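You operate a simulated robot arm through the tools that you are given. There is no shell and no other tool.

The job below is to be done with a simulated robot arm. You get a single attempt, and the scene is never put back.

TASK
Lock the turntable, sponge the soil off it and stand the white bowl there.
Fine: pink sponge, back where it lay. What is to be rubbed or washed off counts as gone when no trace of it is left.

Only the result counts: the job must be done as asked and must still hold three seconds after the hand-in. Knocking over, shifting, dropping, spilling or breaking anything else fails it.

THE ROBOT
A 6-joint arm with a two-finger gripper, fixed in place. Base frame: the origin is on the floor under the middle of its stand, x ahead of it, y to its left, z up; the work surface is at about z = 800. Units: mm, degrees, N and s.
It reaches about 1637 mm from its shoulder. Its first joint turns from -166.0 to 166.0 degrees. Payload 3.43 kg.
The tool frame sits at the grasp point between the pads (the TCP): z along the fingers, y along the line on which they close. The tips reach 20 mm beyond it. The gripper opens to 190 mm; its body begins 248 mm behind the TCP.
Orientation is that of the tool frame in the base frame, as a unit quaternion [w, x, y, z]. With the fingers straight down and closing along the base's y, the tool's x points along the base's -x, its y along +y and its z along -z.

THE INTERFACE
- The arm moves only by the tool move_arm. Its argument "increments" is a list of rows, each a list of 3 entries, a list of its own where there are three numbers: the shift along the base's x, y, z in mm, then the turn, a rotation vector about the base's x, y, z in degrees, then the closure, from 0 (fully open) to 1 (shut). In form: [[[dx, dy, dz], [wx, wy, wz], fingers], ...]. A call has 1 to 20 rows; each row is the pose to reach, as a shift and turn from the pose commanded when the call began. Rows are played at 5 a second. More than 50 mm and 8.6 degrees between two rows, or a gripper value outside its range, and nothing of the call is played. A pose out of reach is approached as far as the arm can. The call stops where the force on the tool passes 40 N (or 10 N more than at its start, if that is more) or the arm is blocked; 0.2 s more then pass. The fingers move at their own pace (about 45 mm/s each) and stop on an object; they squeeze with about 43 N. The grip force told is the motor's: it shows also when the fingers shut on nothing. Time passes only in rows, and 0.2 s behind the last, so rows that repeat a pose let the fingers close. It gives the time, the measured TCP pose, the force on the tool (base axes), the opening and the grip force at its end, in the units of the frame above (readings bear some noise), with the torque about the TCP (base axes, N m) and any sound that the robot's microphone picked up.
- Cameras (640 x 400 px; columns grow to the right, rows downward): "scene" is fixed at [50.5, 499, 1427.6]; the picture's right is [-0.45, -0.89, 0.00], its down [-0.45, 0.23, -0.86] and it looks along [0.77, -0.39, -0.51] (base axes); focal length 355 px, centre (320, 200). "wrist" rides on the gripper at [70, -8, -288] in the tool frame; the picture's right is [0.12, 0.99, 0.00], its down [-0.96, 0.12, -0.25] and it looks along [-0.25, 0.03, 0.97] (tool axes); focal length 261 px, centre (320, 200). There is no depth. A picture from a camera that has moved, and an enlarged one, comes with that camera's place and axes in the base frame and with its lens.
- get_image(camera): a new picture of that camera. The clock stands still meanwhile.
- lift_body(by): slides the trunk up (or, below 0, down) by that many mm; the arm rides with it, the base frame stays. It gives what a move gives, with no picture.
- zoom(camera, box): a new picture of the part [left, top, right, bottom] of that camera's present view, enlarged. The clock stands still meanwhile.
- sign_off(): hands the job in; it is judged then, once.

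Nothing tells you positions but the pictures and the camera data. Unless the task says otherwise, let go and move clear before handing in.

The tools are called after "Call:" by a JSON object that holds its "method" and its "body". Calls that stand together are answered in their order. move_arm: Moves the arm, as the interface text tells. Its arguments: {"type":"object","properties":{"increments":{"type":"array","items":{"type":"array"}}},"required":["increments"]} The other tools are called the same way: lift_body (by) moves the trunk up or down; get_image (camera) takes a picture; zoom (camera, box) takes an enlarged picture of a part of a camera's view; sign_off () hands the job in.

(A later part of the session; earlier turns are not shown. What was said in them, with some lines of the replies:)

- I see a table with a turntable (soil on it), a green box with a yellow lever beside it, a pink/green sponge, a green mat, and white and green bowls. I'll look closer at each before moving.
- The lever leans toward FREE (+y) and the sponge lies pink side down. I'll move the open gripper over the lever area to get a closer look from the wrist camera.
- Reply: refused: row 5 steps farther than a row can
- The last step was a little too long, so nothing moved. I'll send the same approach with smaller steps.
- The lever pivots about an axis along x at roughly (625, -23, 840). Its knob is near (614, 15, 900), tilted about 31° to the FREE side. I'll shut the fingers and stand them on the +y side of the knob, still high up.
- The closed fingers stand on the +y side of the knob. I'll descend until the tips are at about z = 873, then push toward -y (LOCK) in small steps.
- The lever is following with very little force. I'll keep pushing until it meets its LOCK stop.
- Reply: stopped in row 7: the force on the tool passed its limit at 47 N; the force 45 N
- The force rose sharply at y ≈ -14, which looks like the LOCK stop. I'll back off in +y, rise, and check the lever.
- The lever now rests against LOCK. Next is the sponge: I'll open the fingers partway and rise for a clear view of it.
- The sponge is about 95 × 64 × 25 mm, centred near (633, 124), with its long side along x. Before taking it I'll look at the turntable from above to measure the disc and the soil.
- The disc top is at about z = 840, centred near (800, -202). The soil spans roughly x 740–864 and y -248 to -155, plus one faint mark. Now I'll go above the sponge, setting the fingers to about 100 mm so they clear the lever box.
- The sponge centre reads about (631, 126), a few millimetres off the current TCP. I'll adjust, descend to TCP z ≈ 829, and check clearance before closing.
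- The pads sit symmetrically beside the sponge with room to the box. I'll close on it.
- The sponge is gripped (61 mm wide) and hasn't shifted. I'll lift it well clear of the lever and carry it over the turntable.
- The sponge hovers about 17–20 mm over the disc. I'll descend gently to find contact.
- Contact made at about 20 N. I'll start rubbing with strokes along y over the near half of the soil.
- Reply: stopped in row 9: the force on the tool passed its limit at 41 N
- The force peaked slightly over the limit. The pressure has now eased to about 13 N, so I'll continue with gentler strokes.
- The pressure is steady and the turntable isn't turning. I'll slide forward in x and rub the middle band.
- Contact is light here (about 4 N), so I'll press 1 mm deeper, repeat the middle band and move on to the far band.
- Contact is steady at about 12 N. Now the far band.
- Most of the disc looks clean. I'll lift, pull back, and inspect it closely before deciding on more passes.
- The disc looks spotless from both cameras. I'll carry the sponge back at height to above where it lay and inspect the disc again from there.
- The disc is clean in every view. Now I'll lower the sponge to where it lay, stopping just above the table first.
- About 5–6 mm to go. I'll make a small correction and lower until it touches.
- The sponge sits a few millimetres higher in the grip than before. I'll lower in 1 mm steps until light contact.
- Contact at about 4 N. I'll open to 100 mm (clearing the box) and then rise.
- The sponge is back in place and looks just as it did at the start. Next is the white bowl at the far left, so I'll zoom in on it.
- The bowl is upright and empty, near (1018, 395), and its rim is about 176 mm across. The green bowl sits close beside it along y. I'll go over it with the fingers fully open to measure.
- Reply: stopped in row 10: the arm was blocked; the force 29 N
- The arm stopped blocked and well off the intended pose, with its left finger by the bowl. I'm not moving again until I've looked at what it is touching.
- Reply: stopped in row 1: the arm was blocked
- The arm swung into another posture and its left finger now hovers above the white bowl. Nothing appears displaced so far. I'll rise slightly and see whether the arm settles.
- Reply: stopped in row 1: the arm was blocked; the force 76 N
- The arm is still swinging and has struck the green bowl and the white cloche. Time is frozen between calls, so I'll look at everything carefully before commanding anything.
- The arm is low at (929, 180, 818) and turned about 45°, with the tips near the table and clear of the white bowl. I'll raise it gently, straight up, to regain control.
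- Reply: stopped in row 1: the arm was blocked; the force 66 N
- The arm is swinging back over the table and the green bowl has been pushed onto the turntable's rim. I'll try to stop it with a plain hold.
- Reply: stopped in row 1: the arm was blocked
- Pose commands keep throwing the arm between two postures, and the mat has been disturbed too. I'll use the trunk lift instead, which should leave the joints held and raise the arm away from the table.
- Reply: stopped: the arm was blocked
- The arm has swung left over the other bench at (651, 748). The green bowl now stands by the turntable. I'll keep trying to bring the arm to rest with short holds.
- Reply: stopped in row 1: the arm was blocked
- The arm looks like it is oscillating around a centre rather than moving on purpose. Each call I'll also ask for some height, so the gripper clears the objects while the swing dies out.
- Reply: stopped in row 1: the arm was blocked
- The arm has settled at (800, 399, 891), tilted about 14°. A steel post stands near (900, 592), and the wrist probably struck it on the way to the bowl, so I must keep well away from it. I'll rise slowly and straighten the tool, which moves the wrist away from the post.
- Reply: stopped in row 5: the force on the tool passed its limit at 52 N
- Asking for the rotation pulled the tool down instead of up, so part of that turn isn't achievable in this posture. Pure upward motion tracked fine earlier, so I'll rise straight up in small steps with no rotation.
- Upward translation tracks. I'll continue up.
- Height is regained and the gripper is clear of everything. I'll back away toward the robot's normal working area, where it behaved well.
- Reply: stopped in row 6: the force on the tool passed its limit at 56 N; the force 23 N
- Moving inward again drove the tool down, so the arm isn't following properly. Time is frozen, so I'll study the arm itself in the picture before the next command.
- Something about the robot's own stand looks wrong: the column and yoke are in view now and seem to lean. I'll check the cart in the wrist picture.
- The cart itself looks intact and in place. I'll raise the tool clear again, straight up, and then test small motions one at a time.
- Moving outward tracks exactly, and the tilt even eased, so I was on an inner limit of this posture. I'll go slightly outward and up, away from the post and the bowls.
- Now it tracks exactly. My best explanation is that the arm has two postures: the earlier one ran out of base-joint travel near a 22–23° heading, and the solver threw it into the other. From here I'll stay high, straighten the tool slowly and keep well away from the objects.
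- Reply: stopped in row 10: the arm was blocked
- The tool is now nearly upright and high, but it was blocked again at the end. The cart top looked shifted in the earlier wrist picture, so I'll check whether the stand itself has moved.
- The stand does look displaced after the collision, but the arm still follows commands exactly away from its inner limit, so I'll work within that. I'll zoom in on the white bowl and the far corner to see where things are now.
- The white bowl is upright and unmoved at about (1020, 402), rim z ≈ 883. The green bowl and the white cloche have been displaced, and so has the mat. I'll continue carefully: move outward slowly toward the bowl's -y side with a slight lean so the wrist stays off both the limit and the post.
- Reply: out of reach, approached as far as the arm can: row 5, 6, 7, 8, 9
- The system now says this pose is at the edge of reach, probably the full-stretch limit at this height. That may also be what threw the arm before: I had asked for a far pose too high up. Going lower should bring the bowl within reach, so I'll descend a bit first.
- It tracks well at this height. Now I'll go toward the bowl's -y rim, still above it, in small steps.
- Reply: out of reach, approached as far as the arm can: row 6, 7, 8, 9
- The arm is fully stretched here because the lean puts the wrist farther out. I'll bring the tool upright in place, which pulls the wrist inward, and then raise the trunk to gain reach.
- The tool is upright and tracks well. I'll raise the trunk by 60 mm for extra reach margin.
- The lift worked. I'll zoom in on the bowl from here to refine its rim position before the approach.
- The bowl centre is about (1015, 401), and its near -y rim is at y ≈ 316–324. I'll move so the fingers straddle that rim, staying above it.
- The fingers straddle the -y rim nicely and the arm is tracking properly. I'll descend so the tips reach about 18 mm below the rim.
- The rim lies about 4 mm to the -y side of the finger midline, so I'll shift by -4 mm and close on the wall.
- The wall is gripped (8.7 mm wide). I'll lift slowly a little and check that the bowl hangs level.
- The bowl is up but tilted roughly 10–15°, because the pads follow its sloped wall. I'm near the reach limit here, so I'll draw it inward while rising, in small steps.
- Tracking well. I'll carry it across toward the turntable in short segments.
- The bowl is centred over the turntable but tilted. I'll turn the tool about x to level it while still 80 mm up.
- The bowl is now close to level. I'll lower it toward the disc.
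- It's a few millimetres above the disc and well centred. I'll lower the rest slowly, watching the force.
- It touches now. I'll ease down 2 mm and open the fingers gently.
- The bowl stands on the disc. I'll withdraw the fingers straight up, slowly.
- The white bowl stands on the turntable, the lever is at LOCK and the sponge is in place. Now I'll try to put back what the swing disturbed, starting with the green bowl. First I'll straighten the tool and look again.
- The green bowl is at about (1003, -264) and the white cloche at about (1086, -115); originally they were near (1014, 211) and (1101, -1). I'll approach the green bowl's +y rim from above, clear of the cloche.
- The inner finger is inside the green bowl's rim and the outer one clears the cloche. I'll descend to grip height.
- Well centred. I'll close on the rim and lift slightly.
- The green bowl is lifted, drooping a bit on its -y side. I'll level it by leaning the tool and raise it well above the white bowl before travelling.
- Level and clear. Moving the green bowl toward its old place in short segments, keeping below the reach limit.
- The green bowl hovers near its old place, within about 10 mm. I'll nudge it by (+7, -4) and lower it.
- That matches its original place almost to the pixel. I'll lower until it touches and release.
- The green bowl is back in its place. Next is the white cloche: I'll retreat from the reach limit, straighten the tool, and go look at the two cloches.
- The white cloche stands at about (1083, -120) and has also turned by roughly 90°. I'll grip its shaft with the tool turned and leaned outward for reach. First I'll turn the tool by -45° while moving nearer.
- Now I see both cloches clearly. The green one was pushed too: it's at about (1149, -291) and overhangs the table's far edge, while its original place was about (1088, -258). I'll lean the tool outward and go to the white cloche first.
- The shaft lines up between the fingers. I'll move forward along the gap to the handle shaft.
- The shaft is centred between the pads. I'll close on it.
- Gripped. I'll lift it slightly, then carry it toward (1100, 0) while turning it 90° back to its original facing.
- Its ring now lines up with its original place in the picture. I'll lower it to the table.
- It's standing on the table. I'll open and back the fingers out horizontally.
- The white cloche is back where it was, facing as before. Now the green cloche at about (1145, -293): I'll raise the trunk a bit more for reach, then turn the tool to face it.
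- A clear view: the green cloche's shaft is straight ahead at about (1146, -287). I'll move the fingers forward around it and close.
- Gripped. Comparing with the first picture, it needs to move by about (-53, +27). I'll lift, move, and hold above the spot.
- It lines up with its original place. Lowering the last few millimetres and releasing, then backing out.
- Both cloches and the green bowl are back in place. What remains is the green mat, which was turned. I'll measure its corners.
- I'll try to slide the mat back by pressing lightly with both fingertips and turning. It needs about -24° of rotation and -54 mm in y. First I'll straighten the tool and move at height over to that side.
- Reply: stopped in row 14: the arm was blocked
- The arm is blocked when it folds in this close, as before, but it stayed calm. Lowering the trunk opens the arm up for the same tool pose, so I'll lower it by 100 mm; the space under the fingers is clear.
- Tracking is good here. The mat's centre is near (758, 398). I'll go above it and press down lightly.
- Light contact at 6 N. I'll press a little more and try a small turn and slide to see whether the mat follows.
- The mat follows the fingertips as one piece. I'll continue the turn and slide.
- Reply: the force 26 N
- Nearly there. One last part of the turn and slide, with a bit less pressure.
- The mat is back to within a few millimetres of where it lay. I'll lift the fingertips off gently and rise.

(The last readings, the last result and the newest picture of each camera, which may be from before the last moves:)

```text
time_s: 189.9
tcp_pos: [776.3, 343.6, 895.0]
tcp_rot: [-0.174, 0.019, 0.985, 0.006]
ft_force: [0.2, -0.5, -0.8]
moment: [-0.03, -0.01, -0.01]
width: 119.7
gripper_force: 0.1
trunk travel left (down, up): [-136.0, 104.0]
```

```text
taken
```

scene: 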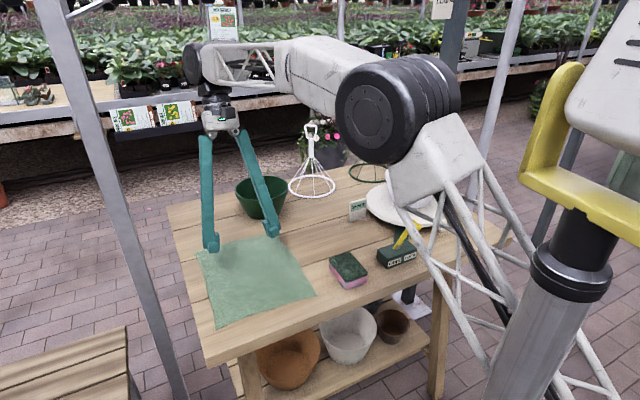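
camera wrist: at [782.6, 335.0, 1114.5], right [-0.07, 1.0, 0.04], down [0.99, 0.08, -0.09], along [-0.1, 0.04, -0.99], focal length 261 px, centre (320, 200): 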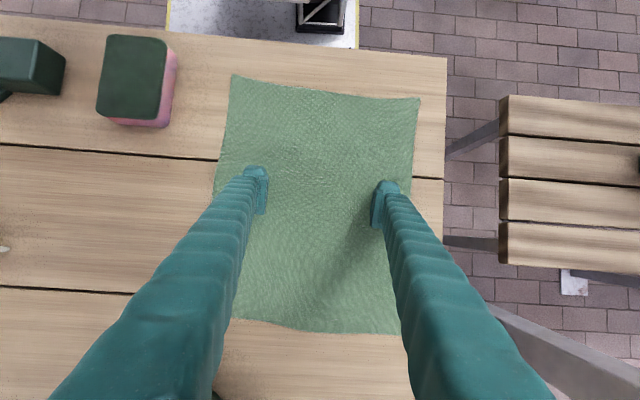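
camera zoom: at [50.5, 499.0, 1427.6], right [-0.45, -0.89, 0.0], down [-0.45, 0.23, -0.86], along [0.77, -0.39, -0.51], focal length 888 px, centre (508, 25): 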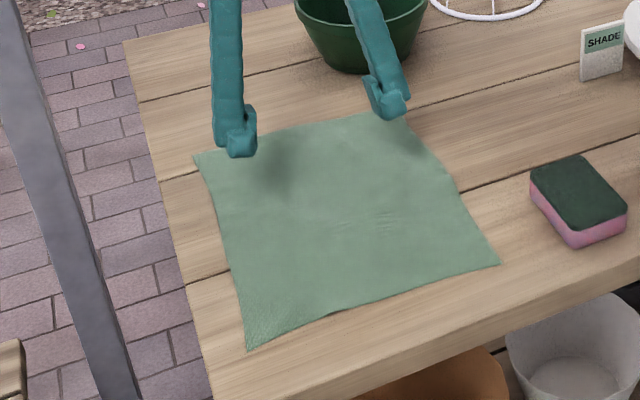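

Everything is nearly as it was. I'll move the arm clear and compare the whole scene with the first picture.

Call:
{"method": "move_arm", "body": {"increments": [[[6, -6, 14], [0, 0, 0], 0.3], [[12, -12, 28], [0, 0, 0], 0.3], [[18, -18, 42], [0, 0, 0], 0.3], [[24, -24, 56], [0, 0, 0], 0.3], [[30, -30, 70], [0, 0, 0], 0.3], [[36, -36, 84], [0, 0, 0], 0.3], [[42, -42, 98], [0, 0, 0], 0.3], [[48, -48, 110], [0, 0, 0], 0.3], [[48, -48, 110], [0, 0, 0], 0.3]]}}

Call:
{"method": "get_image", "body": {"camera": "scene"}}

Call:
{"method": "get_image", "body": {"camera": "wrist"}}

```text
time_s: 191.9
tcp_pos: [805.8, 295.9, 984.1]
tcp_rot: [-0.169, 0.02, 0.985, 0.006]
ft_force: [0.5, 0.1, -0.4]
moment: [0.01, 0.01, -0.01]
width: 133.0
gripper_force: 0.1
out of reach, approached as far as the arm can: row 6, 7, 8, 9
trunk travel left (down, up): [-136.0, 104.0]
```

```text
taken
```

scene: 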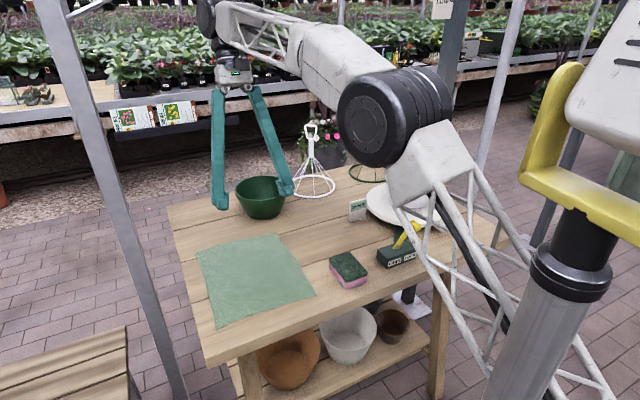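

```text
taken
camera wrist: at [835.7, 285.5, 1278.1], right [-0.07, 1.0, 0.04], down [0.99, 0.08, -0.09], along [-0.09, 0.04, -1.0], focal length 261 px, centre (320, 200)
```

wrist: 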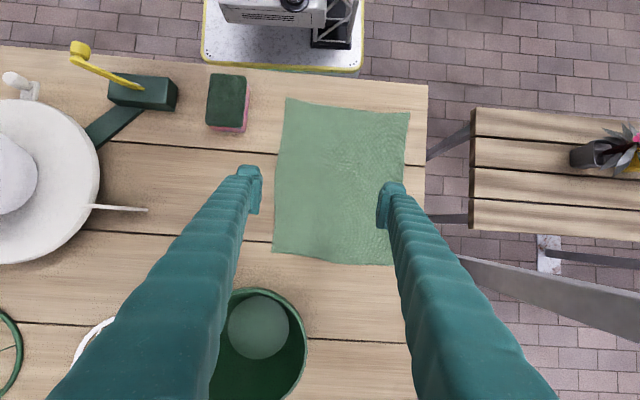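

I'm at the edge of reach, so I'll bring the tool upright to relax the arm, without changing the tip position.

Call:
{"method": "move_arm", "body": {"increments": [[[0, -2, 0], [0, -2, 0], 0.3], [[0, -4, 0], [0, -4, 0], 0.3], [[0, -6, 0], [0, -6, 0], 0.3], [[0, -8, 0], [0, -8, 0], 0.3], [[0, -10, 0], [0, -10, 0], 0.3], [[0, -12, 0], [0, -12, 0], 0.3], [[0, -14, 0], [0, -14, 0], 0.3], [[0, -14, 0], [0, -15, 0], 0.3], [[0, -14, 0], [0, -15, 0], 0.3]]}}

Call:
{"method": "get_image", "body": {"camera": "scene"}}

Call:
{"method": "zoom", "body": {"camera": "scene", "box": [320, 150, 480, 290]}}

Call:
{"method": "zoom", "body": {"camera": "scene", "box": [160, 150, 340, 330]}}

```text
time_s: 194.1
tcp_pos: [817.1, 271.4, 942.7]
tcp_rot: [-0.065, 0.026, 0.998, 0.001]
ft_force: [-0.2, 0.3, -0.4]
moment: [-0.05, -0.09, 0.01]
width: 133.0
gripper_force: 0.0
trunk travel left (down, up): [-136.0, 104.0]
stopped in row 9: the arm was blocked; the commanded pose is now the measured one
```

```text
taken
```

scene: 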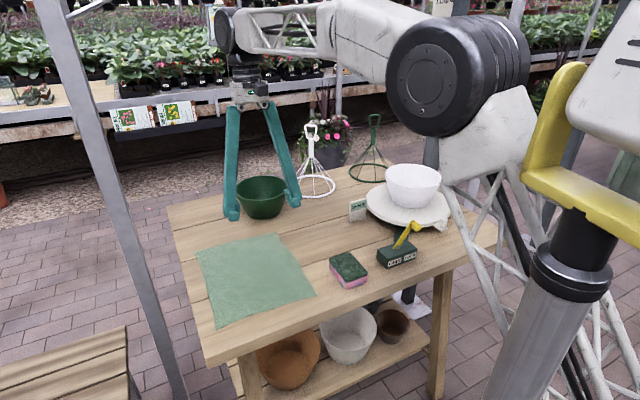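

```text
2.86 times, centred on (400, 220) of scene
camera zoom: at [50.5, 499.0, 1427.6], right [-0.45, -0.89, 0.0], down [-0.45, 0.23, -0.86], along [0.77, -0.39, -0.51], focal length 1015 px, centre (91, 143)
```

zoom: 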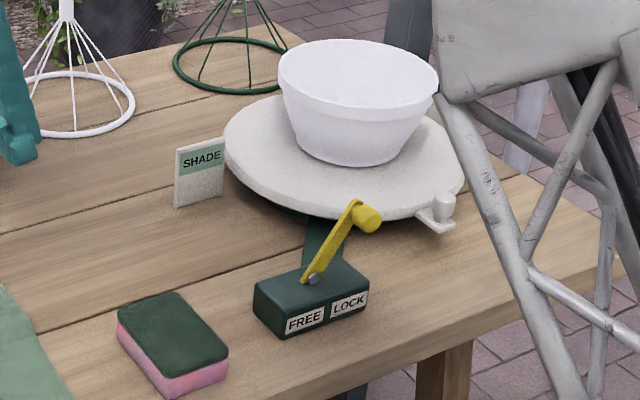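

```text
2.22 times, centred on (250, 240) of scene
camera zoom: at [50.5, 499.0, 1427.6], right [-0.45, -0.89, 0.0], down [-0.45, 0.23, -0.86], along [0.77, -0.39, -0.51], focal length 790 px, centre (476, 111)
```

zoom: 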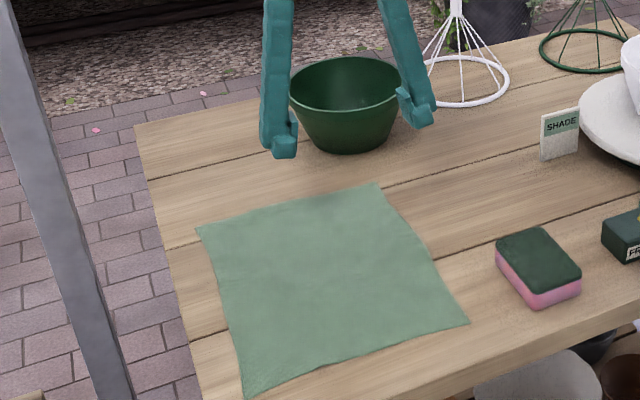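

All objects match the first picture within a few pixels: mat, sponge, both cloches, green bowl and signs. The lever is at LOCK and the white bowl stands on the clean turntable. I'll hold briefly to confirm nothing moves, then take a last look.

Call:
{"method": "move_arm", "body": {"increments": [[[0, 0, 0], [0, 0, 0], 0.3], [[0, 0, 0], [0, 0, 0], 0.3], [[0, 0, 0], [0, 0, 0], 0.3], [[0, 0, 0], [0, 0, 0], 0.3], [[0, 0, 0], [0, 0, 0], 0.3]]}}

Call:
{"method": "zoom", "body": {"camera": "scene", "box": [350, 155, 470, 240]}}

Call:
{"method": "get_image", "body": {"camera": "wrist"}}

```text
time_s: 195.3
tcp_pos: [817.3, 272.1, 943.6]
tcp_rot: [-0.066, 0.026, 0.998, 0.002]
ft_force: [-0.9, -0.6, 0.1]
moment: [0.0, 0.03, 0.0]
width: 133.2
gripper_force: 0.0
trunk travel left (down, up): [-136.0, 104.0]
```

```text
4.71 times, centred on (410, 198) of scene
camera zoom: at [50.5, 499.0, 1427.6], right [-0.45, -0.89, 0.0], down [-0.45, 0.23, -0.86], along [0.77, -0.39, -0.51], focal length 1672 px, centre (-104, 212)
```

zoom: 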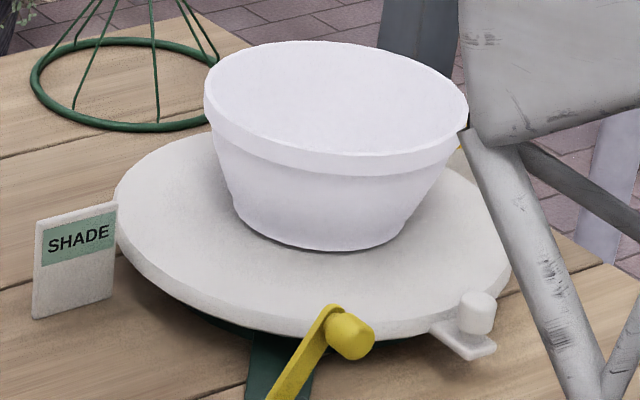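

```text
taken
camera wrist: at [786.3, 266.1, 1236.4], right [-0.07, 1.0, 0.02], down [0.99, 0.06, 0.12], along [0.12, 0.02, -0.99], focal length 261 px, centre (320, 200)
```

wrist: 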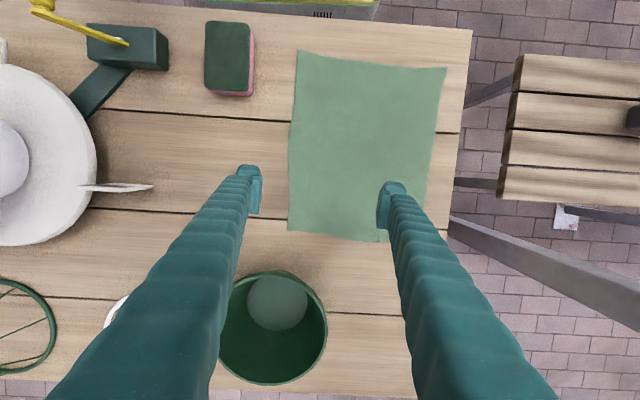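

The scene is still: the lever is at LOCK, the turntable is clean with the white bowl standing on it, the sponge is back where it lay, and the arm holds nothing and is clear. I'm handing in.

Call:
{"method": "sign_off", "body": {}}

```text
The job is handed in.
```

The turntable is locked and clean, with the white bowl standing on it. However, I disturbed other things on the table along the way, which your conditions say fails the job.

**What was asked**
- **Lock:** the lever is at LOCK, and the turntable did not turn while I rubbed it.
- **Soil:** I rubbed it off with the pink side of the sponge. No trace showed in close-ups from either camera before the bowl went on; the bowl now covers part of the disc.
- **Sponge:** it is back where it lay, pink side down.
- **Bowl:** the white bowl stands upright on the disc, roughly 20–30 mm off centre.

**What went wrong**
- On the way to the white bowl I sent the arm to a far, high pose. That was probably at the limit of its reach.
- The arm was thrown off its path and swung for about three seconds.
- It knocked the green bowl roughly half a metre across the table.
- It also pushed both wire cloches and turned the green mat.
- The robot's stand seems to have shifted too. I couldn't correct that, and the arm afterwards jammed when folding in close.

**What I put back**
- I returned the green bowl, both cloches and the mat to their first positions. They match the first pictures to within a few pixels, about 5–10 mm on the table.
- Nothing I could see was broken or lying over at the end. I did not check the neighbouring benches closely.
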